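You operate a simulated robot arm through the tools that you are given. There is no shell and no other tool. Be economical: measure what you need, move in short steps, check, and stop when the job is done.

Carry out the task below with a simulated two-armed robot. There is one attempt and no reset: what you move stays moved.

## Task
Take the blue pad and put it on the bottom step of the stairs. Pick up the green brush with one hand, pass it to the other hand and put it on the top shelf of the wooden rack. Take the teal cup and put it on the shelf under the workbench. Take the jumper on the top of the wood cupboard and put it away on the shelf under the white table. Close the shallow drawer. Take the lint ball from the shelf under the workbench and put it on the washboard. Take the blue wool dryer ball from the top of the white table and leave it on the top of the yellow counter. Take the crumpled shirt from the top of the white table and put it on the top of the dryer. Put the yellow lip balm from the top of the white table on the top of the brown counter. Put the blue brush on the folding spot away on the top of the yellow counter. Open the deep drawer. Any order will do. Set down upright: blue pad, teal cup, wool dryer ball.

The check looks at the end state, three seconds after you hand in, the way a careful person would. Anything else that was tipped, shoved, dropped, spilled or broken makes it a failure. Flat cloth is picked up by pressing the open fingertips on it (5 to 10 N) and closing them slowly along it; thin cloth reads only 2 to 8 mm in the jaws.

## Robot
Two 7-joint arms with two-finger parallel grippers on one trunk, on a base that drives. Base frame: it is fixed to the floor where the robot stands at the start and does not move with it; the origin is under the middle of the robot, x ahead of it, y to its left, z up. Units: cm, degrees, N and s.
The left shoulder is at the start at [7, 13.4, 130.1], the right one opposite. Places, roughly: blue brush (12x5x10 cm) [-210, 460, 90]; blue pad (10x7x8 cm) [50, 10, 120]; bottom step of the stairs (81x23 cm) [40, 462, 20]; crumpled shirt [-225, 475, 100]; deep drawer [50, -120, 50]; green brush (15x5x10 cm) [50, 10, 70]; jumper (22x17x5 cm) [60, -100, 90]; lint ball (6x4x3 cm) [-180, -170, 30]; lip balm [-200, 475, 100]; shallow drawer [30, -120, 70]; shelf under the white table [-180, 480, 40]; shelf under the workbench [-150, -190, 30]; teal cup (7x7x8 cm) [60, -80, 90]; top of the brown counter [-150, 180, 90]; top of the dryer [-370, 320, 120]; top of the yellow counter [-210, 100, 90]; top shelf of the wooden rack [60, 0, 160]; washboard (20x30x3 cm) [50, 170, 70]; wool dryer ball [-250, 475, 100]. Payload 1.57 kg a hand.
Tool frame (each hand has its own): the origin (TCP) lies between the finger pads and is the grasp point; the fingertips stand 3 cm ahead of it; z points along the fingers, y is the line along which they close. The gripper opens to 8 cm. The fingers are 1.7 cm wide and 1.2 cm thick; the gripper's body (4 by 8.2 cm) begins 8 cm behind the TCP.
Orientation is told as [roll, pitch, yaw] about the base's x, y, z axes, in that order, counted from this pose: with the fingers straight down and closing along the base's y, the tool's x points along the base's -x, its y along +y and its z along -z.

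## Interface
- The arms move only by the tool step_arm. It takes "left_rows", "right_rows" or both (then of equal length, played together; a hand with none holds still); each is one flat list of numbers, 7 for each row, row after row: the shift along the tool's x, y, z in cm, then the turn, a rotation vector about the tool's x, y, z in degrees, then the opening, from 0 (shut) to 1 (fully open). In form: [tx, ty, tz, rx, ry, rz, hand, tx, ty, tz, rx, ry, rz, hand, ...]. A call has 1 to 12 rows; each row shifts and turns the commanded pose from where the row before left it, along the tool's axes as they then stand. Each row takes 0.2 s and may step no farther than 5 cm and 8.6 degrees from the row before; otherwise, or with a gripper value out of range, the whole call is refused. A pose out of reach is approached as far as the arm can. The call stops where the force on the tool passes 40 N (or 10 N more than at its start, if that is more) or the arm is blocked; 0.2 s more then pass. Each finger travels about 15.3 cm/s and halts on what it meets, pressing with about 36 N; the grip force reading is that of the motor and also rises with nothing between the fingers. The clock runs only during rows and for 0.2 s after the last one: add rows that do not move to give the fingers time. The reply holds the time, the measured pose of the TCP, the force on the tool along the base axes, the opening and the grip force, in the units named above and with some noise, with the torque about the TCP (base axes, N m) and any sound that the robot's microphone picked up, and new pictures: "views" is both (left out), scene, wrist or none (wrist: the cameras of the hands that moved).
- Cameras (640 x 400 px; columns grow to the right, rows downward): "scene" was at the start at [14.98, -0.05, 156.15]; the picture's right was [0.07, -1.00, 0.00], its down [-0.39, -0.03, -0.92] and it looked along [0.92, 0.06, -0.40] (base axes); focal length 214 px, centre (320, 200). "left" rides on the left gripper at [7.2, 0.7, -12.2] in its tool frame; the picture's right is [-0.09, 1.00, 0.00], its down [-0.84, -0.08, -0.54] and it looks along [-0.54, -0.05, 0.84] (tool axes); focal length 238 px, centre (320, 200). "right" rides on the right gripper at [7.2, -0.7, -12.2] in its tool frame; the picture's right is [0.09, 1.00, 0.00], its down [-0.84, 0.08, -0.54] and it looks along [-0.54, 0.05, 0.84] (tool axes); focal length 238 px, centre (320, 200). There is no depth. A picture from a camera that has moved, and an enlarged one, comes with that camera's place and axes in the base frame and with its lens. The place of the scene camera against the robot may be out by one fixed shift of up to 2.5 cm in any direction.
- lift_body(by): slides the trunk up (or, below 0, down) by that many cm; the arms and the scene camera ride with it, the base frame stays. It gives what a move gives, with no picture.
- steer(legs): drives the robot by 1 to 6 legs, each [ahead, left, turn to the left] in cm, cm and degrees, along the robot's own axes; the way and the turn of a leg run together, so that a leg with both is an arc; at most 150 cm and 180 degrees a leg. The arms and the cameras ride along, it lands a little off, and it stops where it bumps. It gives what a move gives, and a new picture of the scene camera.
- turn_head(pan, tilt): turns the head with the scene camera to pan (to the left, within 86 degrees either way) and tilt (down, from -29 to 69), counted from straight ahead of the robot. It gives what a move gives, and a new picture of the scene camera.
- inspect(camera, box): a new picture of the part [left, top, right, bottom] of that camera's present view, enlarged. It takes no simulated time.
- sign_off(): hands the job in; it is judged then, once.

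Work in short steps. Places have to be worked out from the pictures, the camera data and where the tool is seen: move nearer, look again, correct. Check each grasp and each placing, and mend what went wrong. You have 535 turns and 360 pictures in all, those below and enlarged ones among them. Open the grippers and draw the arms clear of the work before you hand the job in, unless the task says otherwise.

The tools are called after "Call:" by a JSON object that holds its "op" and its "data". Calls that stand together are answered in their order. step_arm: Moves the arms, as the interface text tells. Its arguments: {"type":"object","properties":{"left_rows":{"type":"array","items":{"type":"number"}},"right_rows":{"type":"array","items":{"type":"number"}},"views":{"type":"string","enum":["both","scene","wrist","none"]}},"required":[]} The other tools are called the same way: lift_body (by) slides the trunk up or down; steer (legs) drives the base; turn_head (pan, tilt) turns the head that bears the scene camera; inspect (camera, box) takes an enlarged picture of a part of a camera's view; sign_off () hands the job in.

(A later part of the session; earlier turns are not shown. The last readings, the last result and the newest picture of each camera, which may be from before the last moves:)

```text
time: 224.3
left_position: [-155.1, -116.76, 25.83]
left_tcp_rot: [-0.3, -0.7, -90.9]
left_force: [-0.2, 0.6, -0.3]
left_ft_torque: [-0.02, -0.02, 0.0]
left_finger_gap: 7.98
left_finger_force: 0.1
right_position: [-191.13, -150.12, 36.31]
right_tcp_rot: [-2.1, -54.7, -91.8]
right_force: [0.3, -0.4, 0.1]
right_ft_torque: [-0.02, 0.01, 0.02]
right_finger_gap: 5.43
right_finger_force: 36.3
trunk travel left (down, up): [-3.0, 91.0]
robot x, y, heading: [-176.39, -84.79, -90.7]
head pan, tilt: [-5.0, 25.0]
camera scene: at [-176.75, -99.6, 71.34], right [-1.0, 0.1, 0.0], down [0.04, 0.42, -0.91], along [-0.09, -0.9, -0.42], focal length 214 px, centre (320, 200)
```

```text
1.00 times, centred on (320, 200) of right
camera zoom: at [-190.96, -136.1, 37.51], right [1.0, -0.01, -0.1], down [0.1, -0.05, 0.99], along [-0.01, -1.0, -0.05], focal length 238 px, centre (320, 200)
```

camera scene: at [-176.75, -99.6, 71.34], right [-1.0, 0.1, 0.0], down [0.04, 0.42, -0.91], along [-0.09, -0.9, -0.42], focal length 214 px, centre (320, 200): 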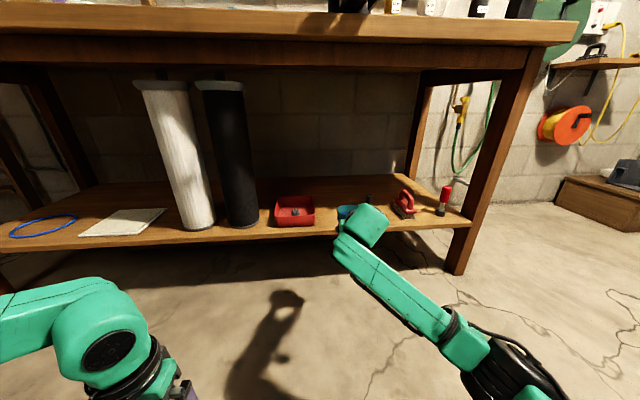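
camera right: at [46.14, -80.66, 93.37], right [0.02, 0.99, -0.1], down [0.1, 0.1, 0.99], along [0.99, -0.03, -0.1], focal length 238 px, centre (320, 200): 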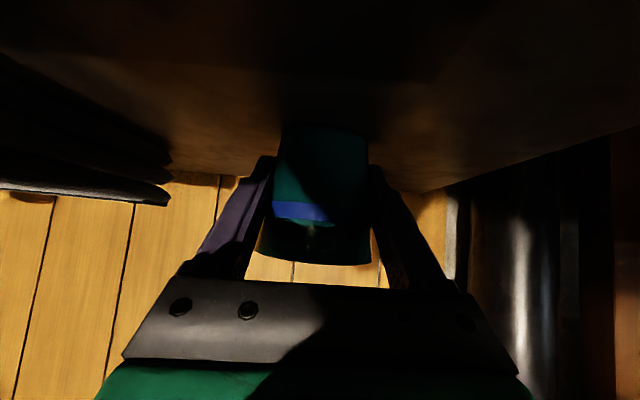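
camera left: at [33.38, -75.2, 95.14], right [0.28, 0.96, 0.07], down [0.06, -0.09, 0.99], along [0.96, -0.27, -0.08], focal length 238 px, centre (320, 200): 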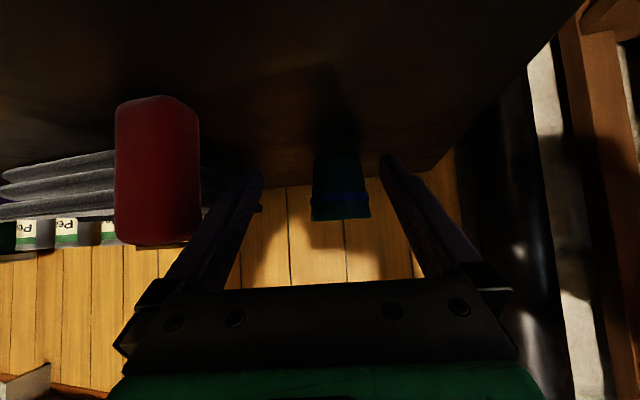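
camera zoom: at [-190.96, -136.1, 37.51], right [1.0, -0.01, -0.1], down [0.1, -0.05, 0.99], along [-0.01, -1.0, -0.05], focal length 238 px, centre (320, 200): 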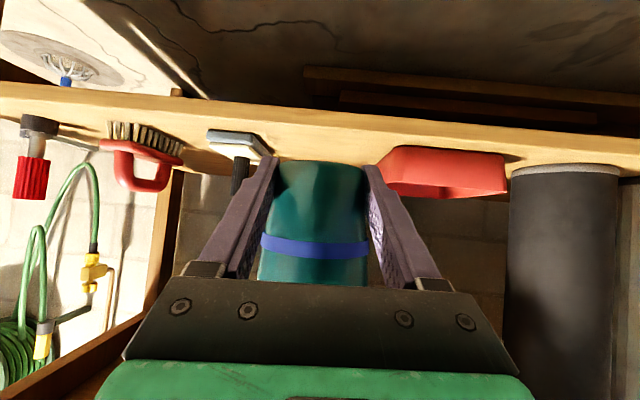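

Refined: shelf front edge y≈-162, gap centre x≈-189.6. I drive 18.3 ahead and 1.4 left, then look.

Call:
{"op": "steer", "data": {"legs": [[0, 1.4, 0], [18, 0, 0]]}}

Call:
{"op": "inspect", "data": {"camera": "right", "box": [0, 0, 640, 400]}}

```text
time: 226.1
left_position: [-154.0, -134.06, 25.74]
left_tcp_rot: [-0.2, -0.6, -90.9]
left_force: [0.4, 0.2, 1.1]
left_ft_torque: [0.01, 0.03, 0.02]
left_finger_gap: 8.02
left_finger_force: 0.0
right_position: [-189.85, -167.41, 36.46]
right_tcp_rot: [-2.0, -54.7, -91.9]
right_force: [0.8, 0.7, 0.6]
right_ft_torque: [0.02, 0.0, -0.02]
right_finger_gap: 5.44
right_finger_force: 35.8
trunk travel left (down, up): [-3.0, 91.0]
robot x, y, heading: [-175.5, -101.88, -90.4]
head pan, tilt: [-5.0, 25.0]
camera scene: at [-175.52, -116.94, 71.34], right [-1.0, 0.1, 0.0], down [0.04, 0.42, -0.91], along [-0.09, -0.9, -0.42], focal length 214 px, centre (320, 200)
```

scene: 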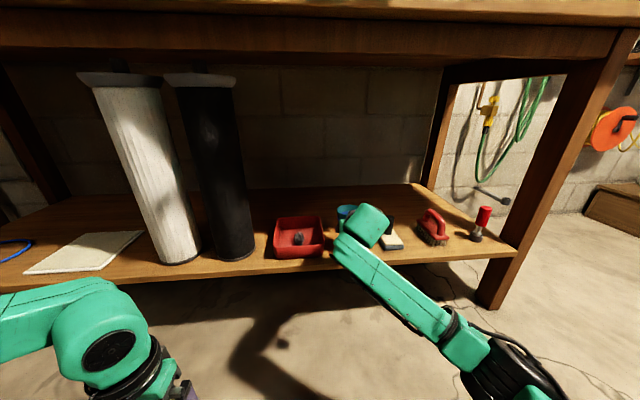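

```text
1.00 times, centred on (320, 200) of right
camera zoom: at [-189.72, -153.45, 37.51], right [1.0, -0.01, -0.1], down [0.1, -0.05, 0.99], along [-0.01, -1.0, -0.05], focal length 238 px, centre (320, 200)
```

zoom: 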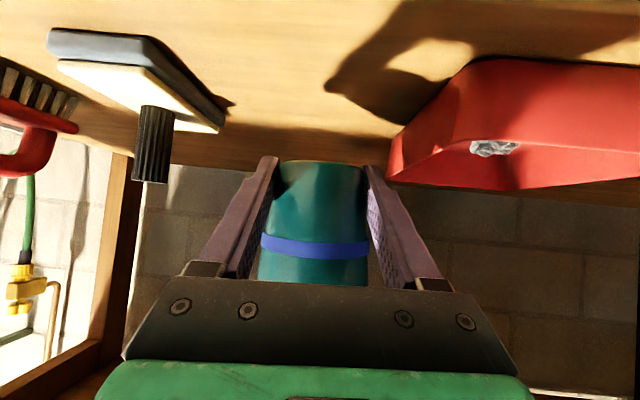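

Gap is clear. The grey fuzzy lint lies in the red tray. I lower: trunk 3 cm, then small arm steps until contact.

Call:
{"op": "lift_body", "data": {"by": -3}}

Call:
{"op": "step_arm", "data": {"right_rows": [0.41, 0, 0.29, 0, 0, 0, 0.4, 0.41, 0, 0.29, 0, 0, 0, 0.4], "views": "none"}}

```text
time: 226.9
left_position: [-153.9, -134.14, 22.74]
left_tcp_rot: [-0.3, -0.8, -90.9]
left_force: [0.2, 0.3, 0.2]
left_ft_torque: [0.0, -0.03, -0.01]
left_finger_gap: 7.99
left_finger_force: 0.1
right_position: [-189.82, -167.48, 33.5]
right_tcp_rot: [-2.2, -54.8, -91.8]
right_force: [0.3, 0.3, 0.3]
right_ft_torque: [-0.01, 0.01, 0.01]
right_finger_gap: 5.42
right_finger_force: 36.2
trunk travel left (down, up): [0.0, 94.0]
robot x, y, heading: [-175.34, -102.24, -90.7]
head pan, tilt: [-5.0, 25.0]
```

```text
time: 227.5
left_position: [-153.99, -134.01, 22.87]
left_tcp_rot: [-0.3, -0.7, -90.9]
left_force: [0.3, -0.3, -0.4]
left_ft_torque: [-0.02, 0.01, 0.01]
left_finger_gap: 8.03
left_finger_force: 0.0
right_position: [-189.82, -167.39, 32.49]
right_tcp_rot: [-2.0, -54.8, -91.8]
right_force: [0.2, 0.1, -0.7]
right_ft_torque: [0.02, -0.01, -0.01]
right_finger_gap: 5.44
right_finger_force: 36.8
trunk travel left (down, up): [0.0, 94.0]
robot x, y, heading: [-175.31, -101.95, -90.6]
head pan, tilt: [-5.0, 25.0]
```

Continue lowering in half-centimetre steps.

Call:
{"op": "step_arm", "data": {"right_rows": [0.41, 0, 0.29, 0, 0, 0, 0.4, 0.3, 0, 0.2, 0, 0, 0, 0.4], "views": "none"}}

Call:
{"op": "step_arm", "data": {"right_rows": [0.3, 0, 0.2, 0, 0, 0, 0.4], "views": "wrist"}}

```text
time: 228.1
left_position: [-153.93, -134.23, 22.87]
left_tcp_rot: [-0.3, -0.7, -90.9]
left_force: [-0.1, 0.4, 0.0]
left_ft_torque: [-0.03, -0.01, 0.02]
left_finger_gap: 7.98
left_finger_force: 0.0
right_position: [-189.97, -167.41, 31.58]
right_tcp_rot: [-2.1, -54.7, -91.9]
right_force: [-0.1, -0.5, -0.3]
right_ft_torque: [-0.01, -0.02, -0.02]
right_finger_gap: 5.45
right_finger_force: 35.9
trunk travel left (down, up): [0.0, 94.0]
robot x, y, heading: [-175.48, -102.13, -90.6]
head pan, tilt: [-5.0, 25.0]
```

```text
time: 228.5
left_position: [-153.96, -134.09, 22.88]
left_tcp_rot: [-0.3, -0.7, -91.0]
left_force: [0.4, 0.0, 0.6]
left_ft_torque: [0.0, 0.02, -0.01]
left_finger_gap: 8.0
left_finger_force: 0.1
right_position: [-189.82, -167.49, 31.21]
right_tcp_rot: [-2.0, -54.7, -91.9]
right_force: [0.2, -0.5, -0.3]
right_ft_torque: [0.04, -0.03, -0.02]
right_finger_gap: 5.43
right_finger_force: 35.9
trunk travel left (down, up): [0.0, 94.0]
robot x, y, heading: [-175.22, -101.9, -90.5]
head pan, tilt: [-5.0, 25.0]
camera right: at [-189.69, -153.4, 32.34], right [1.0, -0.01, -0.1], down [0.1, -0.05, 0.99], along [-0.01, -1.0, -0.05], focal length 238 px, centre (320, 200)
```

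right: 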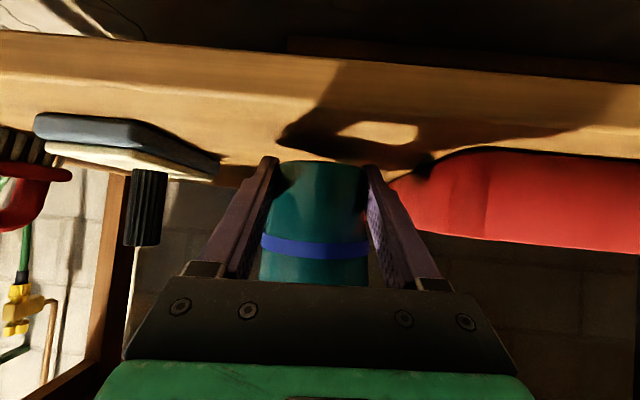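

Still just above. Continue.

Call:
{"op": "step_arm", "data": {"right_rows": [0.3, 0, 0.2, 0, 0, 0, 0.4, 0.3, 0, 0.2, 0, 0, 0, 0.4], "views": "none"}}

Call:
{"op": "step_arm", "data": {"right_rows": [0.3, 0, 0.2, 0, 0, 0, 0.4], "views": "none"}}

```text
time: 229.1
left_position: [-153.92, -134.14, 22.88]
left_tcp_rot: [-0.3, -0.7, -90.9]
left_force: [0.2, -0.2, 0.0]
left_ft_torque: [-0.02, -0.01, 0.04]
left_finger_gap: 7.99
left_finger_force: 0.1
right_position: [-189.99, -167.47, 30.51]
right_tcp_rot: [-2.2, -54.8, -92.0]
right_force: [-0.1, -0.4, 0.8]
right_ft_torque: [-0.01, -0.02, -0.05]
right_finger_gap: 5.4
right_finger_force: 35.6
trunk travel left (down, up): [0.0, 94.0]
robot x, y, heading: [-175.23, -102.23, -90.7]
head pan, tilt: [-5.0, 25.0]
```

```text
time: 229.5
left_position: [-153.88, -134.09, 22.82]
left_tcp_rot: [-0.2, -0.8, -90.9]
left_force: [0.1, 0.1, 0.2]
left_ft_torque: [0.0, 0.01, 0.0]
left_finger_gap: 8.02
left_finger_force: 0.0
right_position: [-190.0, -167.42, 30.5]
right_tcp_rot: [-2.1, -55.1, -92.0]
right_force: [-0.3, 1.6, 10.2]
right_ft_torque: [-0.17, -0.34, -0.08]
right_finger_gap: 5.44
right_finger_force: 35.7
trunk travel left (down, up): [0.0, 94.0]
robot x, y, heading: [-175.46, -102.08, -90.5]
head pan, tilt: [-5.0, 25.0]
```

Contact. Open the fingers slowly.

Call:
{"op": "step_arm", "data": {"right_rows": [-0.1, 0, -0.07, 0, 0, 0, 0.72, 0, 0, 0, 0, 0, 0, 0.8, 0, 0, 0, 0, 0, 0, 1, 0, 0, 0, 0, 0, 0, 1], "views": "wrist"}}

```text
time: 230.5
left_position: [-153.93, -134.17, 22.88]
left_tcp_rot: [-0.2, -0.9, -90.9]
left_force: [0.1, 0.4, -0.1]
left_ft_torque: [-0.01, 0.0, 0.02]
left_finger_gap: 7.99
left_finger_force: 0.0
right_position: [-190.17, -167.32, 30.5]
right_tcp_rot: [-2.1, -54.9, -91.9]
right_force: [-13.8, 2.4, 13.1]
right_ft_torque: [-0.45, -0.04, -0.39]
right_finger_gap: 6.83
right_finger_force: 0.0
trunk travel left (down, up): [0.0, 94.0]
robot x, y, heading: [-175.26, -102.16, -90.5]
head pan, tilt: [-5.0, 25.0]
camera right: at [-189.9, -153.27, 31.61], right [1.0, -0.01, -0.1], down [0.1, -0.04, 0.99], along [-0.02, -1.0, -0.04], focal length 238 px, centre (320, 200)
```

right: 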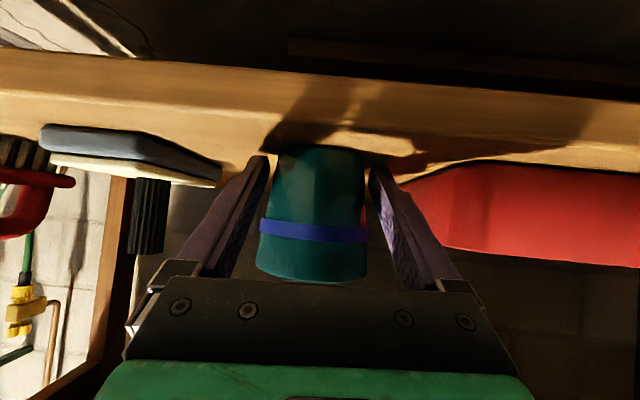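

The cup stands; the one finger reached the tray side (gap 6.8). I ease the opening slightly and withdraw straight back by driving.

Call:
{"op": "step_arm", "data": {"right_rows": [0, -0.3, 0, 0, 0, 0, 0.83, 0, 0, 0, 0, 0, 0, 0.83], "views": "none"}}

Call:
{"op": "steer", "data": {"legs": [[-20, 0, 0]]}}

Call:
{"op": "inspect", "data": {"camera": "right", "box": [0, 0, 640, 400]}}

```text
time: 231.1
left_position: [-153.75, -134.15, 22.93]
left_tcp_rot: [-0.4, -0.8, -90.8]
left_force: [0.4, 0.8, 0.1]
left_ft_torque: [0.01, 0.0, -0.01]
left_finger_gap: 7.98
left_finger_force: 0.0
right_position: [-190.02, -167.3, 30.51]
right_tcp_rot: [-2.0, -54.8, -91.7]
right_force: [2.2, 2.6, 11.1]
right_ft_torque: [-0.19, -0.44, 0.31]
right_finger_gap: 6.79
right_finger_force: 0.7
trunk travel left (down, up): [0.0, 94.0]
robot x, y, heading: [-175.24, -102.09, -90.5]
head pan, tilt: [-5.0, 25.0]
```

```text
time: 232.7
left_position: [-153.4, -114.38, 22.84]
left_tcp_rot: [-0.3, -0.7, -90.4]
left_force: [0.2, -0.9, -0.5]
left_ft_torque: [-0.02, 0.02, 0.01]
left_finger_gap: 7.98
left_finger_force: 0.1
right_position: [-189.57, -147.87, 30.22]
right_tcp_rot: [-2.1, -54.6, -91.5]
right_force: [0.2, -0.2, -0.1]
right_ft_torque: [0.0, -0.04, 0.0]
right_finger_gap: 6.66
right_finger_force: 0.1
trunk travel left (down, up): [0.0, 94.0]
robot x, y, heading: [-175.29, -82.45, -90.0]
head pan, tilt: [-5.0, 25.0]
camera scene: at [-175.28, -97.35, 68.37], right [-1.0, 0.09, 0.0], down [0.04, 0.42, -0.91], along [-0.08, -0.9, -0.42], focal length 214 px, centre (320, 200)
```

scene: 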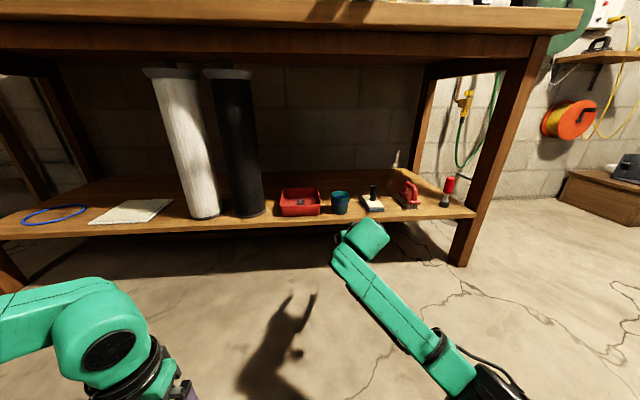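

```text
1.00 times, centred on (320, 200) of right
camera zoom: at [-189.61, -133.84, 31.48], right [1.0, 0.0, -0.1], down [0.1, -0.05, 0.99], along [-0.01, -1.0, -0.05], focal length 238 px, centre (320, 200)
```

zoom: 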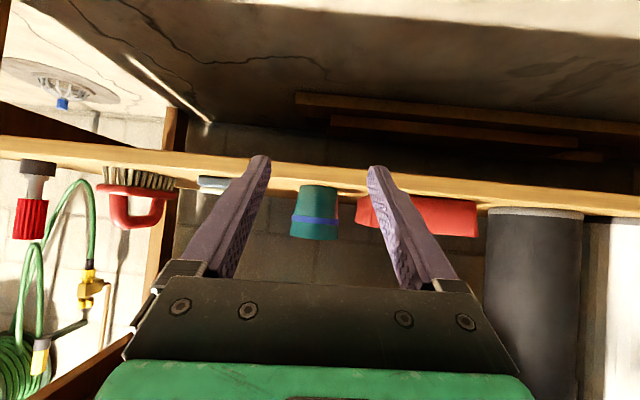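

The cup stands upright beside the tray. Now I fold the right arm back, so the left hand can pick the lint out of the tray.

Call:
{"op": "step_arm", "data": {"right_rows": [0, 0, -3, 0, 8.5, 0, 1, 0, 0, -3, 0, 8.5, 0, 1, 0, 0, -3, 0, 8.5, 0, 1, 0, 0, -3, 0, 8.5, 0, 1, 0, 0, -3, 0, 8.5, 0, 1, 0, 0, -3, 0, 8.5, 0, 1, 4.5, 0, 0, 0, 0, 0, 1, 4.5, 0, 0, 0, 0, 0, 1, 4.5, 0, 0, 0, 0, 0, 1, 4.5, 0, 0, 0, 0, 0, 1, 4.5, 0, 0, 0, 0, 0, 1], "views": "none"}}

Call:
{"op": "step_arm", "data": {"left_rows": [-4, 0, 0, 0, 0, 0, 1, -4, 0, 0, 0, -6, 0, 1, -4, 0, 0, 0, -8, 0, 1, -4, 0, 0, 0, -8, 0, 1, 0, 0, -4, 0, -8, 0, 1, 0, 0, -4, 0, 0, 0, 1], "views": "none"}}

```text
time: 235.1
left_position: [-153.56, -114.46, 22.73]
left_tcp_rot: [-0.3, -0.7, -90.4]
left_force: [-0.7, -0.5, -0.5]
left_ft_torque: [0.01, 0.01, 0.02]
left_finger_gap: 8.0
left_finger_force: 0.0
right_position: [-187.24, -116.21, 43.36]
right_tcp_rot: [-1.3, -3.6, -93.3]
right_force: [0.7, 1.0, -0.5]
right_ft_torque: [0.01, -0.03, -0.03]
right_finger_gap: 8.0
right_finger_force: 0.1
trunk travel left (down, up): [0.0, 94.0]
robot x, y, heading: [-175.18, -82.21, -90.1]
head pan, tilt: [-5.0, 25.0]
```

```text
time: 236.5
left_position: [-153.48, -126.74, 31.73]
left_tcp_rot: [-0.4, -30.8, -90.4]
left_force: [0.9, -0.7, -0.3]
left_ft_torque: [0.03, 0.02, -0.02]
left_finger_gap: 7.98
left_finger_force: 0.1
right_position: [-187.21, -116.32, 43.45]
right_tcp_rot: [-1.2, -3.7, -93.0]
right_force: [0.8, 0.3, -0.3]
right_ft_torque: [0.02, 0.05, 0.01]
right_finger_gap: 8.01
right_finger_force: 0.1
trunk travel left (down, up): [0.0, 94.0]
robot x, y, heading: [-175.36, -82.41, -90.2]
head pan, tilt: [-5.0, 25.0]
```

I raise the trunk 14 cm and move so the left hand is in front of the tray, then look.

Call:
{"op": "lift_body", "data": {"by": 14}}

Call:
{"op": "steer", "data": {"legs": [[0, -20.5, 0], [22, 0, 0]]}}

Call:
{"op": "inspect", "data": {"camera": "left", "box": [0, 0, 640, 400]}}

```text
time: 238.1
left_position: [-153.56, -126.69, 45.78]
left_tcp_rot: [-0.3, -30.7, -90.3]
left_force: [-0.7, 0.1, -0.7]
left_ft_torque: [-0.02, 0.0, 0.0]
left_finger_gap: 8.0
left_finger_force: 0.0
right_position: [-187.17, -116.36, 57.4]
right_tcp_rot: [-1.3, -3.7, -93.1]
right_force: [0.1, 0.8, 0.3]
right_ft_torque: [0.02, 0.01, 0.04]
right_finger_gap: 8.0
right_finger_force: 0.0
trunk travel left (down, up): [-14.0, 80.0]
robot x, y, heading: [-174.98, -82.33, -90.3]
head pan, tilt: [-5.0, 25.0]
```

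```text
time: 241.1
left_position: [-174.29, -149.22, 45.81]
left_tcp_rot: [-0.3, -30.7, -90.2]
left_force: [0.1, 0.3, -0.3]
left_ft_torque: [-0.01, 0.01, 0.02]
left_finger_gap: 8.01
left_finger_force: 0.2
right_position: [-207.96, -138.73, 57.34]
right_tcp_rot: [-1.2, -3.7, -93.1]
right_force: [1.3, 0.4, 0.4]
right_ft_torque: [0.02, 0.0, 0.02]
right_finger_gap: 8.0
right_finger_force: 0.1
trunk travel left (down, up): [-14.0, 80.0]
robot x, y, heading: [-196.05, -104.75, -90.0]
head pan, tilt: [-5.0, 25.0]
camera scene: at [-196.09, -119.8, 82.37], right [-1.0, 0.09, 0.0], down [0.04, 0.42, -0.91], along [-0.08, -0.9, -0.42], focal length 214 px, centre (320, 200)
```

scene: 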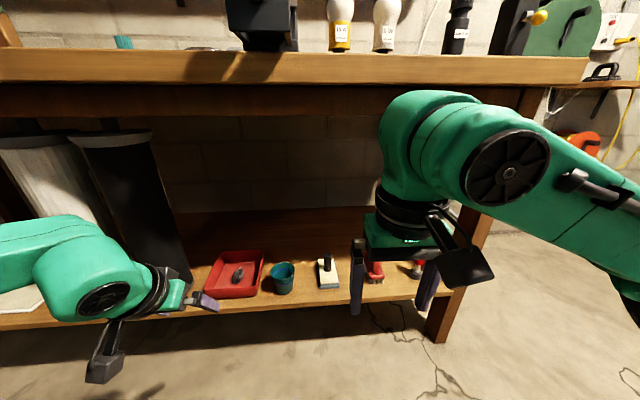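

```text
1.00 times, centred on (320, 200) of left
camera zoom: at [-173.53, -136.72, 52.58], right [1.0, -0.09, 0.04], down [-0.08, -0.44, 0.89], along [-0.06, -0.89, -0.45], focal length 238 px, centre (320, 200)
```

zoom: 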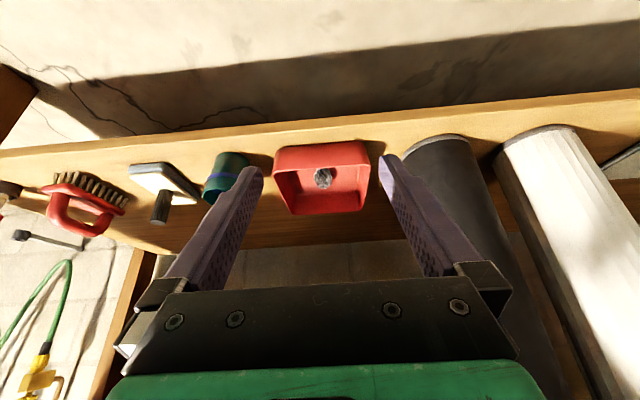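

The lint lies in the tray at about (-175.2,-173), long side along y; my fingers close across it. I drive 8 ahead, extend the arm 15 cm over the tray, and re-check.

Call:
{"op": "steer", "data": {"legs": [[8, 0, 0]]}}

Call:
{"op": "step_arm", "data": {"left_rows": [-3.2, -0.2, 1.9, 0, 0, 0, 1, -3.2, -0.2, 1.9, 0, 0, 0, 1, -3.2, -0.2, 1.9, 0, 0, 0, 1, -3.2, -0.2, 1.9, 0, 0, 0, 1], "views": "wrist"}}

```text
time: 242.1
left_position: [-174.59, -157.22, 45.84]
left_tcp_rot: [-0.3, -30.8, -90.5]
left_force: [0.6, -1.0, 0.2]
left_ft_torque: [0.02, 0.02, 0.02]
left_finger_gap: 8.01
left_finger_force: 0.0
right_position: [-208.15, -146.6, 57.45]
right_tcp_rot: [-1.1, -3.7, -93.3]
right_force: [0.8, 0.5, -0.1]
right_ft_torque: [0.0, 0.01, 0.02]
right_finger_gap: 8.0
right_finger_force: 0.1
trunk travel left (down, up): [-14.0, 80.0]
robot x, y, heading: [-196.22, -112.72, -90.4]
head pan, tilt: [-5.0, 25.0]
camera scene: at [-196.19, -127.63, 82.37], right [-1.0, 0.09, 0.0], down [0.04, 0.42, -0.91], along [-0.08, -0.9, -0.42], focal length 214 px, centre (320, 200)
```

scene: 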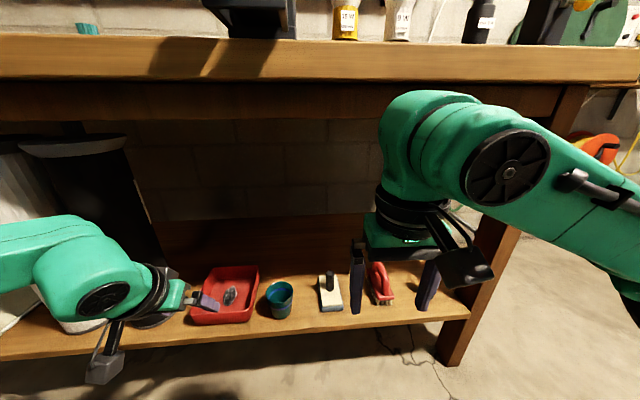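

```text
time: 243.1
left_position: [-175.22, -172.02, 45.78]
left_tcp_rot: [-0.4, -30.7, -90.5]
left_force: [0.5, -0.7, -0.5]
left_ft_torque: [0.01, 0.0, -0.01]
left_finger_gap: 8.01
left_finger_force: 0.1
right_position: [-208.18, -146.6, 57.43]
right_tcp_rot: [-1.2, -3.8, -93.3]
right_force: [-0.7, -0.8, 0.7]
right_ft_torque: [0.0, -0.03, -0.01]
right_finger_gap: 8.03
right_finger_force: 0.1
trunk travel left (down, up): [-14.0, 80.0]
robot x, y, heading: [-196.07, -112.89, -90.3]
head pan, tilt: [-5.0, 25.0]
camera left: at [-174.41, -159.59, 52.74], right [0.99, -0.09, 0.04], down [-0.08, -0.44, 0.89], along [-0.06, -0.89, -0.45], focal length 238 px, centre (320, 200)
```

left: 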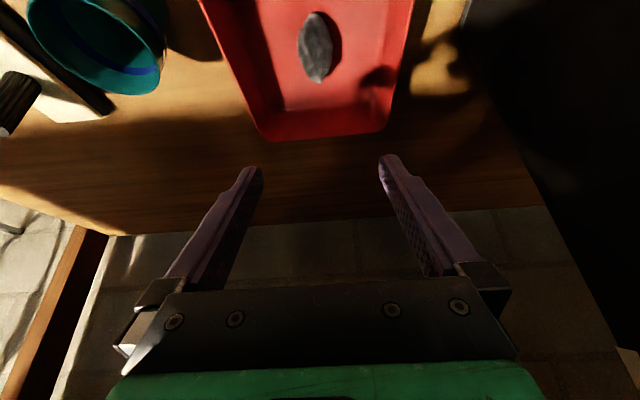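

Lint centred at (-174.8,-172.8). Lower the trunk 13 cm and check.

Call:
{"op": "lift_body", "data": {"by": -13}}

Call:
{"op": "step_arm", "data": {"left_rows": [0, 0.3, 0, 0, 0, 0, 1], "views": "wrist"}}

```text
time: 244.7
left_position: [-175.13, -171.98, 32.92]
left_tcp_rot: [-0.4, -30.8, -90.5]
left_force: [0.0, 1.3, -0.2]
left_ft_torque: [-0.02, 0.01, 0.01]
left_finger_gap: 8.03
left_finger_force: 0.0
right_position: [-208.26, -146.61, 44.36]
right_tcp_rot: [-1.1, -3.7, -93.3]
right_force: [-0.5, -0.4, -0.2]
right_ft_torque: [0.01, -0.03, 0.03]
right_finger_gap: 7.97
right_finger_force: 0.1
trunk travel left (down, up): [-1.0, 93.0]
robot x, y, heading: [-195.96, -113.05, -90.4]
head pan, tilt: [-5.0, 25.0]
```

```text
time: 245.1
left_position: [-174.92, -172.06, 32.97]
left_tcp_rot: [-0.2, -30.7, -90.6]
left_force: [-0.9, -0.2, 0.5]
left_ft_torque: [0.0, -0.02, 0.01]
left_finger_gap: 7.99
left_finger_force: 0.0
right_position: [-208.26, -146.54, 44.46]
right_tcp_rot: [-1.1, -3.7, -93.3]
right_force: [-0.1, 0.3, 1.1]
right_ft_torque: [0.03, -0.01, 0.02]
right_finger_gap: 8.02
right_finger_force: 0.0
trunk travel left (down, up): [-1.0, 93.0]
robot x, y, heading: [-195.57, -112.77, -90.6]
head pan, tilt: [-5.0, 25.0]
camera left: at [-174.1, -159.52, 39.73], right [0.99, -0.09, 0.04], down [-0.08, -0.44, 0.89], along [-0.06, -0.89, -0.45], focal length 238 px, centre (320, 200)
```

left: 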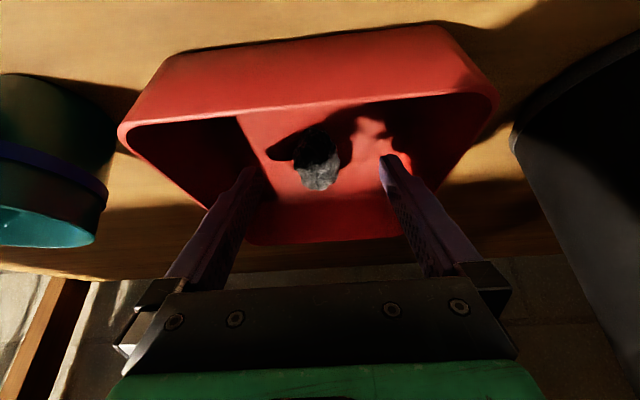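

The lint lies between the tips. Lower the last 1 cm and close.

Call:
{"op": "lift_body", "data": {"by": -0.9}}

Call:
{"op": "step_arm", "data": {"left_rows": [0, 0, 0, 0, 0, 0, 0.6, 0, 0, 0, 0, 0, 0, 0.3, 0, 0, 0, 0, 0, 0, 0.1, 0, 0, 0, 0, 0, 0, 0], "views": "wrist"}}

```text
time: 245.7
left_position: [-174.82, -172.0, 32.09]
left_tcp_rot: [-0.2, -30.7, -90.6]
left_force: [0.2, -0.1, -0.3]
left_ft_torque: [-0.02, -0.01, 0.01]
left_finger_gap: 7.99
left_finger_force: 0.0
right_position: [-208.27, -146.61, 43.61]
right_tcp_rot: [-1.1, -3.7, -93.3]
right_force: [0.3, 0.9, -0.5]
right_ft_torque: [0.0, -0.02, 0.0]
right_finger_gap: 8.0
right_finger_force: 0.0
trunk travel left (down, up): [-0.1, 93.9]
robot x, y, heading: [-196.28, -112.63, -90.2]
head pan, tilt: [-5.0, 25.0]
```

```text
time: 246.7
left_position: [-174.91, -172.1, 32.02]
left_tcp_rot: [-0.3, -30.6, -90.4]
left_force: [-0.4, 0.2, 1.5]
left_ft_torque: [0.03, -0.03, -0.03]
left_finger_gap: 2.97
left_finger_force: 36.5
right_position: [-208.1, -146.62, 43.48]
right_tcp_rot: [-1.3, -3.7, -93.4]
right_force: [0.1, -0.6, 0.0]
right_ft_torque: [0.0, 0.01, 0.0]
right_finger_gap: 7.99
right_finger_force: 0.1
trunk travel left (down, up): [-0.1, 93.9]
robot x, y, heading: [-196.35, -112.69, -90.2]
head pan, tilt: [-5.0, 25.0]
camera left: at [-174.1, -159.52, 38.84], right [0.99, -0.09, 0.04], down [-0.08, -0.44, 0.89], along [-0.06, -0.89, -0.45], focal length 238 px, centre (320, 200)
```

left: 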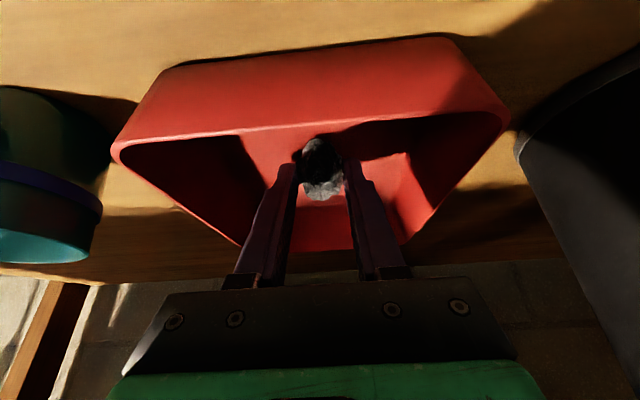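

Lint gripped (3.0 cm). Raise 12 cm, back out of the bench 45 cm and verify.

Call:
{"op": "lift_body", "data": {"by": 12}}

Call:
{"op": "steer", "data": {"legs": [[-45, 0, 0]]}}

Call:
{"op": "inspect", "data": {"camera": "left", "box": [0, 0, 640, 400]}}

```text
time: 248.2
left_position: [-174.89, -171.97, 43.99]
left_tcp_rot: [-0.2, -30.7, -90.5]
left_force: [0.2, -0.1, 0.4]
left_ft_torque: [0.02, 0.0, -0.04]
left_finger_gap: 2.99
left_finger_force: 36.0
right_position: [-208.2, -146.49, 55.55]
right_tcp_rot: [-1.2, -3.6, -93.3]
right_force: [0.3, -0.2, -0.2]
right_ft_torque: [-0.03, -0.01, 0.01]
right_finger_gap: 8.0
right_finger_force: 0.0
trunk travel left (down, up): [-12.1, 81.9]
robot x, y, heading: [-196.13, -112.69, -90.2]
head pan, tilt: [-5.0, 25.0]
```

```text
time: 250.9
left_position: [-174.79, -127.17, 44.01]
left_tcp_rot: [-0.2, -30.6, -90.8]
left_force: [-0.7, -0.4, -0.3]
left_ft_torque: [0.01, 0.02, 0.05]
left_finger_gap: 3.01
left_finger_force: 36.3
right_position: [-207.99, -101.64, 55.61]
right_tcp_rot: [-1.3, -3.7, -93.5]
right_force: [0.0, 0.0, 1.1]
right_ft_torque: [-0.01, 0.04, 0.01]
right_finger_gap: 8.01
right_finger_force: 0.2
trunk travel left (down, up): [-12.1, 81.9]
robot x, y, heading: [-195.33, -67.94, -90.5]
head pan, tilt: [-5.0, 25.0]
camera scene: at [-195.86, -82.67, 80.47], right [-1.0, 0.1, 0.0], down [0.04, 0.42, -0.91], along [-0.09, -0.9, -0.42], focal length 214 px, centre (320, 200)
```

scene: 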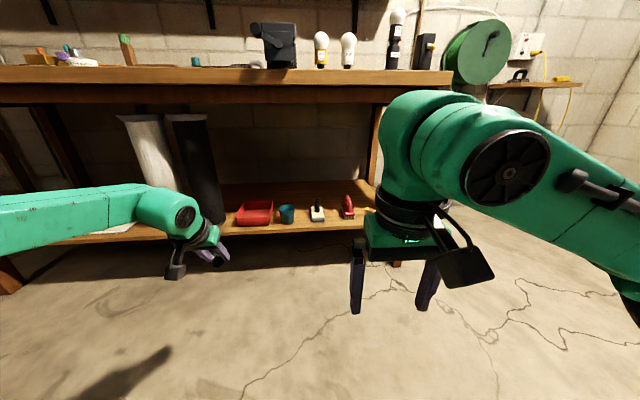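

```text
1.00 times, centred on (320, 200) of left
camera zoom: at [-173.9, -114.67, 50.82], right [0.99, -0.09, 0.04], down [-0.08, -0.44, 0.89], along [-0.07, -0.89, -0.45], focal length 238 px, centre (320, 200)
```

zoom: 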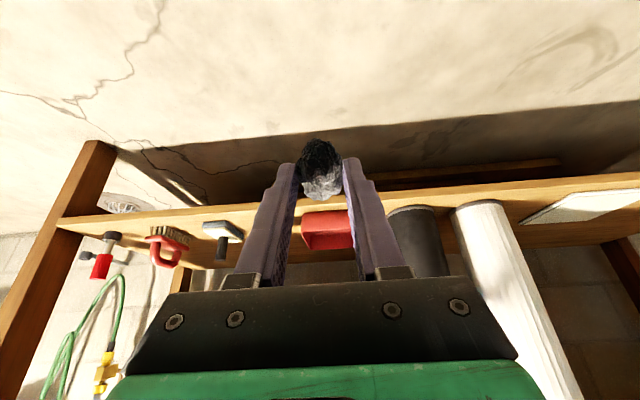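

Lint secured; cup and vise are fine. Next the jumper: raise the trunk, turn to face +x and drive to the cupboard.

Call:
{"op": "lift_body", "data": {"by": 40}}

Call:
{"op": "lift_body", "data": {"by": 26}}

Call:
{"op": "steer", "data": {"legs": [[0, 0, 90], [130, 0, 0]]}}

```text
time: 254.7
left_position: [-174.8, -127.31, 83.96]
left_tcp_rot: [-0.3, -30.7, -90.7]
left_force: [0.2, -0.4, -0.4]
left_ft_torque: [0.03, 0.03, -0.01]
left_finger_gap: 3.01
left_finger_force: 35.7
right_position: [-207.9, -101.65, 95.49]
right_tcp_rot: [-1.2, -3.7, -93.5]
right_force: [0.4, -0.5, 0.0]
right_ft_torque: [0.02, -0.03, 0.02]
right_finger_gap: 7.98
right_finger_force: 0.0
trunk travel left (down, up): [-52.1, 41.9]
robot x, y, heading: [-195.83, -67.96, -90.6]
head pan, tilt: [-5.0, 25.0]
```

```text
time: 257.4
left_position: [-174.71, -127.15, 110.02]
left_tcp_rot: [-0.4, -30.6, -90.6]
left_force: [-0.4, 0.4, -1.1]
left_ft_torque: [0.01, 0.01, -0.01]
left_finger_gap: 2.99
left_finger_force: 36.1
right_position: [-207.93, -101.59, 121.47]
right_tcp_rot: [-1.1, -3.7, -93.5]
right_force: [0.9, 0.1, -0.6]
right_ft_torque: [0.01, 0.02, 0.0]
right_finger_gap: 7.98
right_finger_force: 0.1
trunk travel left (down, up): [-78.1, 15.9]
robot x, y, heading: [-195.59, -67.51, -90.5]
head pan, tilt: [-5.0, 25.0]
```

```text
time: 267.6
left_position: [-9.77, -45.14, 110.04]
left_tcp_rot: [-0.3, -30.8, 0.8]
left_force: [0.2, -0.1, -0.4]
left_ft_torque: [-0.02, -0.01, 0.0]
left_finger_gap: 3.01
left_finger_force: 36.2
right_position: [-34.47, -79.01, 121.5]
right_tcp_rot: [-1.2, -3.7, -2.1]
right_force: [0.6, 0.2, -0.2]
right_ft_torque: [0.0, -0.01, 0.0]
right_finger_gap: 7.98
right_finger_force: 0.1
trunk travel left (down, up): [-78.1, 15.9]
robot x, y, heading: [-68.36, -67.58, 0.7]
head pan, tilt: [-5.0, 25.0]
camera scene: at [-53.64, -68.82, 146.48], right [-0.07, -1.0, 0.0], down [-0.42, 0.03, -0.91], along [0.9, -0.07, -0.42], focal length 214 px, centre (320, 200)
```

scene: 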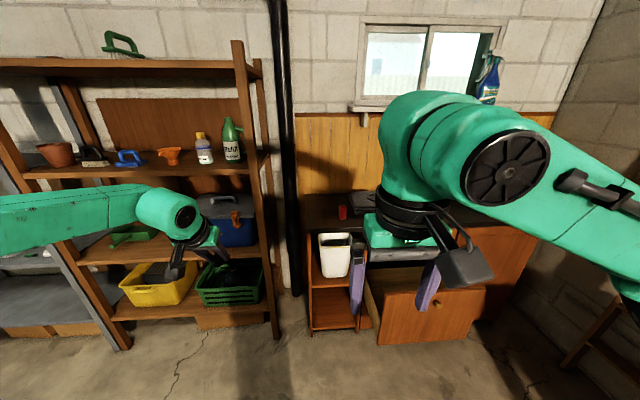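

I swing the right hand forward-right and pitch it, then drive toward the jumper and look.

Call:
{"op": "step_arm", "data": {"right_rows": [-4, -2.5, 0, 0, 0, 0, 1, -4, -2.5, 0, 0, 0, 0, 1, -3, -2.5, 0, 0, -8, 0, 1, 0, -2.5, 0, 0, -8, 0, 1, 0, 0, 0, 0, -8, 0, 1, 0, 0, 0, 0, -8, 0, 1, 0, 0, 0, 0, -6, 0, 1], "views": "none"}}

Call:
{"op": "steer", "data": {"legs": [[0, -13, -0.7], [40, 0, 0]]}}

Call:
{"op": "inspect", "data": {"camera": "right", "box": [0, 0, 640, 400]}}

```text
time: 269.2
left_position: [-9.8, -45.16, 109.98]
left_tcp_rot: [-0.3, -30.7, 0.7]
left_force: [0.1, 0.0, 0.8]
left_ft_torque: [0.0, 0.02, -0.01]
left_finger_gap: 3.0
left_finger_force: 36.3
right_position: [-23.96, -89.61, 122.5]
right_tcp_rot: [-1.6, -41.9, -1.1]
right_force: [-0.1, -1.3, 0.1]
right_ft_torque: [0.0, 0.04, -0.02]
right_finger_gap: 7.98
right_finger_force: 0.0
trunk travel left (down, up): [-78.1, 15.9]
robot x, y, heading: [-68.62, -67.84, 1.0]
head pan, tilt: [-5.0, 25.0]
```

```text
time: 272.6
left_position: [30.55, -58.37, 110.02]
left_tcp_rot: [-0.4, -30.9, 0.1]
left_force: [0.1, -0.1, -0.9]
left_ft_torque: [-0.04, -0.03, 0.01]
left_finger_gap: 2.98
left_finger_force: 36.1
right_position: [15.89, -102.61, 122.63]
right_tcp_rot: [-1.6, -41.8, -1.5]
right_force: [-0.9, -0.8, -0.5]
right_ft_torque: [0.0, -0.02, -0.04]
right_finger_gap: 8.0
right_finger_force: 0.0
trunk travel left (down, up): [-78.1, 15.9]
robot x, y, heading: [-28.09, -80.07, 0.4]
head pan, tilt: [-5.0, 25.0]
camera scene: at [-13.64, -81.64, 146.49], right [-0.08, -1.0, 0.0], down [-0.42, 0.03, -0.91], along [0.9, -0.07, -0.42], focal length 214 px, centre (320, 200)
```

scene: 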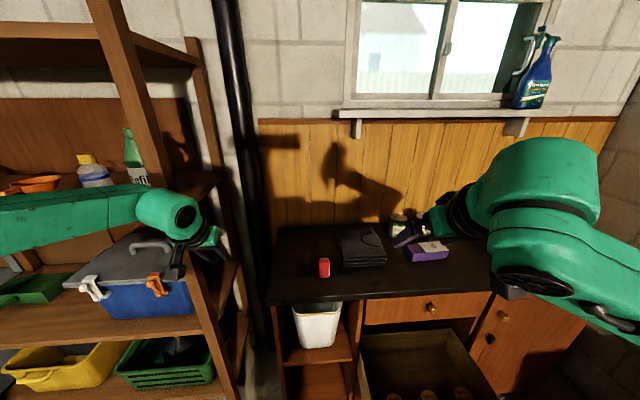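

```text
1.00 times, centred on (320, 200) of right
camera zoom: at [2.25, -102.6, 126.92], right [-0.02, 1.0, -0.08], down [0.27, 0.09, 0.96], along [0.96, 0.0, -0.27], focal length 238 px, centre (320, 200)
```

zoom: 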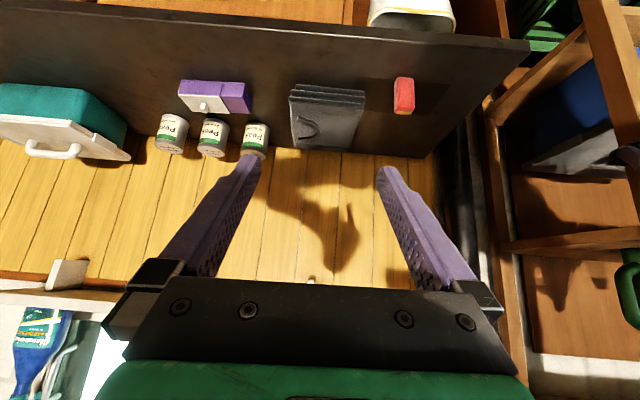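

Jumper: 22 cm along x, 17 along y, centre about (56.5,-102.5), top z≈92. I retract the left arm to neutral (still holding the lint) and drive 23 cm forward.

Call:
{"op": "step_arm", "data": {"left_rows": [3.43, 0, -2.06, 0, 0, 0, 0, 3.43, 0, -2.06, 0, 0, 0, 0, 3.43, 0, -2.06, 0, 0, 0, 0, 3.43, 0, -2.06, 0, 7.7, 0, 0, 3.8, 0, -1.6, 0, 7.7, 0, 0, 4, 0, -1, 0, 7.7, 0, 0, 0, 0, 0, 0, 7.7, 0, 0], "views": "none"}}

Call:
{"op": "steer", "data": {"legs": [[23, 0, 0]]}}

Call:
{"op": "lift_body", "data": {"by": -14}}

Call:
{"op": "step_arm", "data": {"right_rows": [-2.9, 0, 2.7, 0, 0, 0, 1, -2.9, 0, 2.7, 0, 0, 0, 1, -2.9, 0, 2.7, 0, 0, 0, 1, -2.9, 0, 2.7, 0, 0, 0, 1], "views": "both"}}

```text
time: 274.2
left_position: [6.54, -58.45, 110.08]
left_tcp_rot: [-0.4, 0.3, 0.0]
left_force: [0.3, 0.0, -0.1]
left_ft_torque: [0.0, 0.05, -0.01]
left_finger_gap: 2.99
left_finger_force: 36.0
right_position: [16.24, -102.53, 122.5]
right_tcp_rot: [-1.6, -41.6, -1.6]
right_force: [-0.7, -0.3, -0.1]
right_ft_torque: [0.02, 0.02, 0.01]
right_finger_gap: 8.01
right_finger_force: 0.3
trunk travel left (down, up): [-78.1, 15.9]
robot x, y, heading: [-28.56, -80.48, 0.4]
head pan, tilt: [-5.0, 25.0]
```

```text
time: 275.9
left_position: [28.35, -57.97, 110.23]
left_tcp_rot: [-0.3, 0.1, 0.3]
left_force: [-0.1, 0.2, -0.9]
left_ft_torque: [0.0, 0.02, -0.01]
left_finger_gap: 3.0
left_finger_force: 35.9
right_position: [38.19, -102.11, 122.66]
right_tcp_rot: [-1.7, -41.8, -1.3]
right_force: [-0.1, 0.0, 0.4]
right_ft_torque: [0.02, 0.01, -0.01]
right_finger_gap: 7.99
right_finger_force: 0.1
trunk travel left (down, up): [-78.1, 15.9]
robot x, y, heading: [-6.17, -80.57, 0.5]
head pan, tilt: [-5.0, 25.0]
camera scene: at [8.53, -81.37, 146.5], right [-0.08, -1.0, 0.0], down [-0.42, 0.03, -0.91], along [0.9, -0.07, -0.42], focal length 214 px, centre (320, 200)
```

scene: 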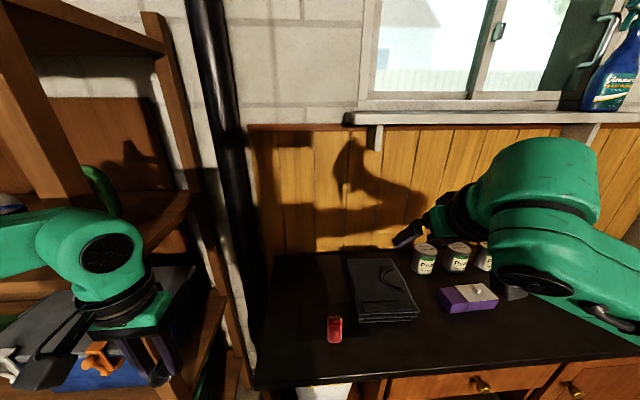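

```text
time: 277.6
left_position: [28.6, -58.1, 96.1]
left_tcp_rot: [-0.3, 0.1, 0.4]
left_force: [-0.2, -1.3, -0.6]
left_ft_torque: [-0.01, 0.01, 0.0]
left_finger_gap: 2.99
left_finger_force: 35.8
right_position: [38.4, -102.05, 108.63]
right_tcp_rot: [-1.6, -41.7, -1.3]
right_force: [0.6, -0.1, 0.4]
right_ft_torque: [-0.01, 0.0, 0.0]
right_finger_gap: 8.0
right_finger_force: 0.2
trunk travel left (down, up): [-64.1, 29.9]
robot x, y, heading: [-5.97, -80.05, 0.5]
head pan, tilt: [-5.0, 25.0]
```

```text
time: 278.6
left_position: [28.82, -57.99, 96.01]
left_tcp_rot: [-0.3, 0.3, 0.4]
left_force: [-0.2, 0.1, -1.1]
left_ft_torque: [-0.01, -0.01, 0.02]
left_finger_gap: 3.0
left_finger_force: 36.6
right_position: [54.18, -102.67, 108.2]
right_tcp_rot: [-1.7, -41.5, -1.2]
right_force: [0.7, 0.3, -1.0]
right_ft_torque: [-0.02, -0.01, 0.03]
right_finger_gap: 7.99
right_finger_force: 0.1
trunk travel left (down, up): [-64.1, 29.9]
robot x, y, heading: [-6.35, -79.97, 0.4]
head pan, tilt: [-5.0, 25.0]
camera scene: at [8.98, -81.31, 132.45], right [-0.08, -1.0, 0.0], down [-0.42, 0.03, -0.91], along [0.9, -0.07, -0.42], focal length 214 px, centre (320, 200)
camera right: at [40.61, -102.83, 112.57], right [-0.03, 1.0, -0.08], down [0.27, 0.09, 0.96], along [0.96, 0.0, -0.27], focal length 238 px, centre (320, 200)
```

scene: 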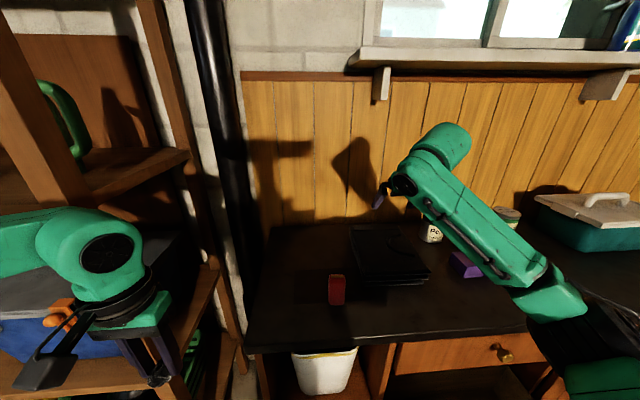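
right: 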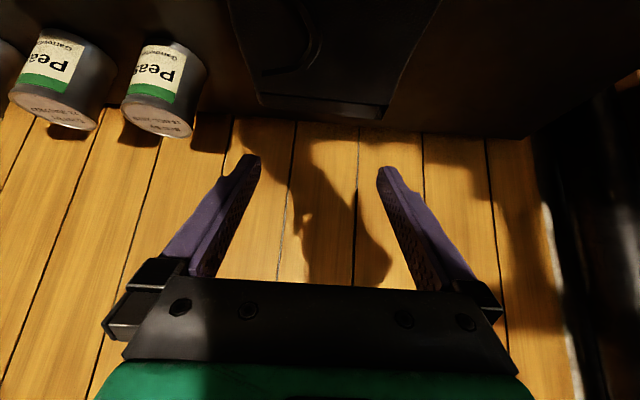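

Fingers are above the jumper's middle. I lower the trunk 11 cm, then feel for contact with small steps.

Call:
{"op": "lift_body", "data": {"by": -11}}

Call:
{"op": "step_arm", "data": {"right_rows": [0.33, 0, 0.37, 0, 0, 0, 1, 0.33, 0, 0.37, 0, 0, 0, 1, 0.33, 0, 0.37, 0, 0, 0, 1], "views": "both"}}

```text
time: 280.0
left_position: [28.5, -58.1, 85.28]
left_tcp_rot: [-0.2, 0.0, 0.4]
left_force: [-0.1, -0.3, 0.1]
left_ft_torque: [-0.02, 0.01, 0.0]
left_finger_gap: 2.94
left_finger_force: 35.8
right_position: [53.93, -102.75, 97.35]
right_tcp_rot: [-1.6, -41.7, -1.3]
right_force: [0.2, 0.5, -1.0]
right_ft_torque: [0.0, 0.0, 0.01]
right_finger_gap: 8.01
right_finger_force: 0.0
trunk travel left (down, up): [-53.1, 40.9]
robot x, y, heading: [-6.27, -79.97, 0.4]
head pan, tilt: [-5.0, 25.0]
```

```text
time: 280.8
left_position: [28.62, -58.17, 85.08]
left_tcp_rot: [-0.2, 0.1, 0.4]
left_force: [0.1, -0.7, -1.1]
left_ft_torque: [0.02, 0.02, 0.0]
left_finger_gap: 2.97
left_finger_force: 36.3
right_position: [53.96, -102.74, 95.92]
right_tcp_rot: [-1.6, -41.7, -1.3]
right_force: [-0.3, 0.1, 0.4]
right_ft_torque: [0.01, 0.0, 0.05]
right_finger_gap: 7.97
right_finger_force: 0.2
trunk travel left (down, up): [-53.1, 40.9]
robot x, y, heading: [-6.15, -80.19, 0.5]
head pan, tilt: [-5.0, 25.0]
camera scene: at [8.78, -81.38, 121.47], right [-0.08, -1.0, 0.0], down [-0.42, 0.03, -0.91], along [0.9, -0.07, -0.42], focal length 214 px, centre (320, 200)
camera right: at [40.42, -102.92, 100.21], right [-0.03, 1.0, -0.08], down [0.27, 0.09, 0.96], along [0.96, 0.0, -0.27], focal length 238 px, centre (320, 200)
```

scene: 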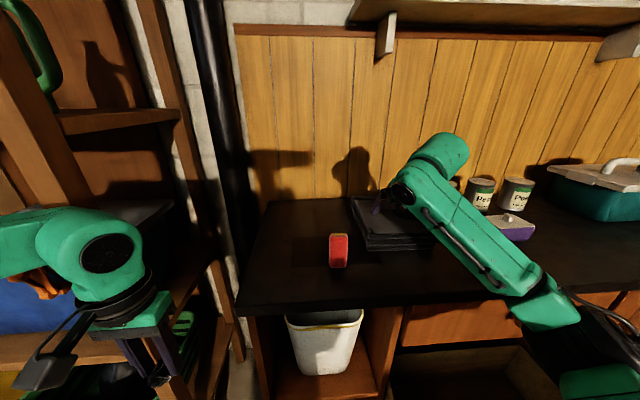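
right: 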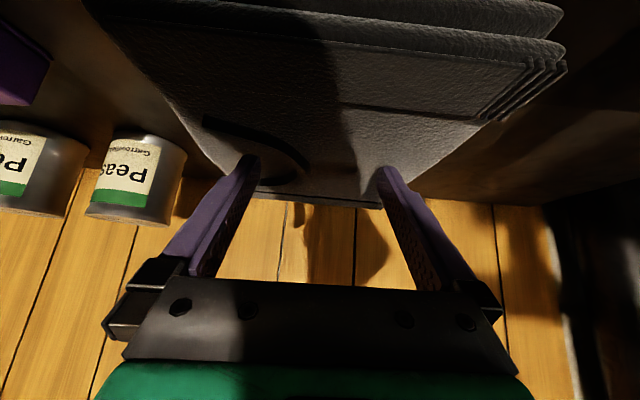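

The tips are just above the top layer. Lower in small steps to 5–10 N.

Call:
{"op": "step_arm", "data": {"right_rows": [0.33, 0, 0.37, 0, 0, 0, 1, 0.33, 0, 0.37, 0, 0, 0, 1], "views": "none"}}

Call:
{"op": "step_arm", "data": {"right_rows": [0.33, 0, 0.37, 0, 0, 0, 1, 0.2, 0, 0.22, 0, 0, 0, 1], "views": "none"}}

```text
time: 281.4
left_position: [28.41, -57.96, 85.19]
left_tcp_rot: [-0.4, -0.1, 0.5]
left_force: [-0.2, -0.1, -0.2]
left_ft_torque: [0.04, 0.01, -0.01]
left_finger_gap: 2.96
left_finger_force: 35.9
right_position: [53.94, -102.61, 95.84]
right_tcp_rot: [-1.3, -42.9, -1.8]
right_force: [15.1, -2.3, 36.8]
right_ft_torque: [1.48, -1.06, -0.64]
right_finger_gap: 7.86
right_finger_force: 0.0
trunk travel left (down, up): [-53.1, 40.9]
robot x, y, heading: [-6.08, -80.17, 0.7]
head pan, tilt: [-5.0, 25.0]
```

```text
time: 281.8
left_position: [28.53, -58.01, 85.21]
left_tcp_rot: [-0.3, -0.2, 0.4]
left_force: [-0.7, -0.2, -0.8]
left_ft_torque: [0.02, -0.03, -0.01]
left_finger_gap: 2.98
left_finger_force: 35.8
right_position: [53.99, -102.79, 95.81]
right_tcp_rot: [-0.8, -43.7, -2.0]
right_force: [-1.8, 1.8, 11.3]
right_ft_torque: [0.51, -0.15, 0.23]
right_finger_gap: 8.0
right_finger_force: 0.0
trunk travel left (down, up): [-53.1, 40.9]
robot x, y, heading: [-6.12, -79.85, 0.8]
head pan, tilt: [-5.0, 25.0]
stopped in row 1 (right hand): the force on the tool passed its limit (the readings are from after the stop); the commanded pose is now the measured one
```

Contact (11 N). I close the fingers slowly along the cloth.

Call:
{"op": "step_arm", "data": {"right_rows": [0, 0, 0, 0, 0, 0, 0.92, 0, 0, 0, 0, 0, 0, 0.84, 0, 0, 0, 0, 0, 0, 0.76, 0, 0, 0, 0, 0, 0, 0.68, 0, 0, 0, 0, 0, 0, 0.6, 0, 0, 0, 0, 0, 0, 0.5, 0, 0, 0, 0, 0, 0, 0.4, 0, 0, 0, 0, 0, 0, 0.3, 0, 0, 0, 0, 0, 0, 0.2, 0, 0, 0, 0, 0, 0, 0.1, 0, 0, 0, 0, 0, 0, 0, 0, 0, 0, 0, 0, 0, 0], "views": "wrist"}}

```text
time: 284.4
left_position: [28.41, -57.92, 85.12]
left_tcp_rot: [-0.4, 0.0, 0.4]
left_force: [0.5, -0.1, -0.1]
left_ft_torque: [-0.01, 0.02, -0.01]
left_finger_gap: 2.98
left_finger_force: 35.9
right_position: [53.87, -102.7, 95.72]
right_tcp_rot: [-1.2, -43.4, -1.7]
right_force: [0.3, 5.5, 19.8]
right_ft_torque: [0.15, -0.3, 0.03]
right_finger_gap: 0.01
right_finger_force: 20.4
trunk travel left (down, up): [-53.1, 40.9]
robot x, y, heading: [-6.33, -79.97, 0.7]
head pan, tilt: [-5.0, 25.0]
camera right: at [40.21, -102.77, 99.63], right [-0.02, 1.0, -0.08], down [0.24, 0.08, 0.97], along [0.97, 0.0, -0.24], focal length 238 px, centre (320, 200)
```

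right: 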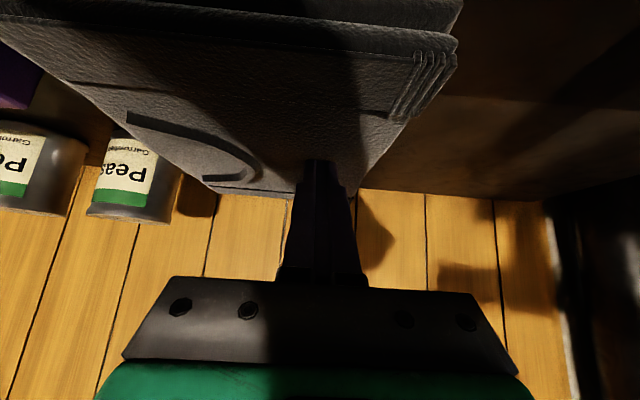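

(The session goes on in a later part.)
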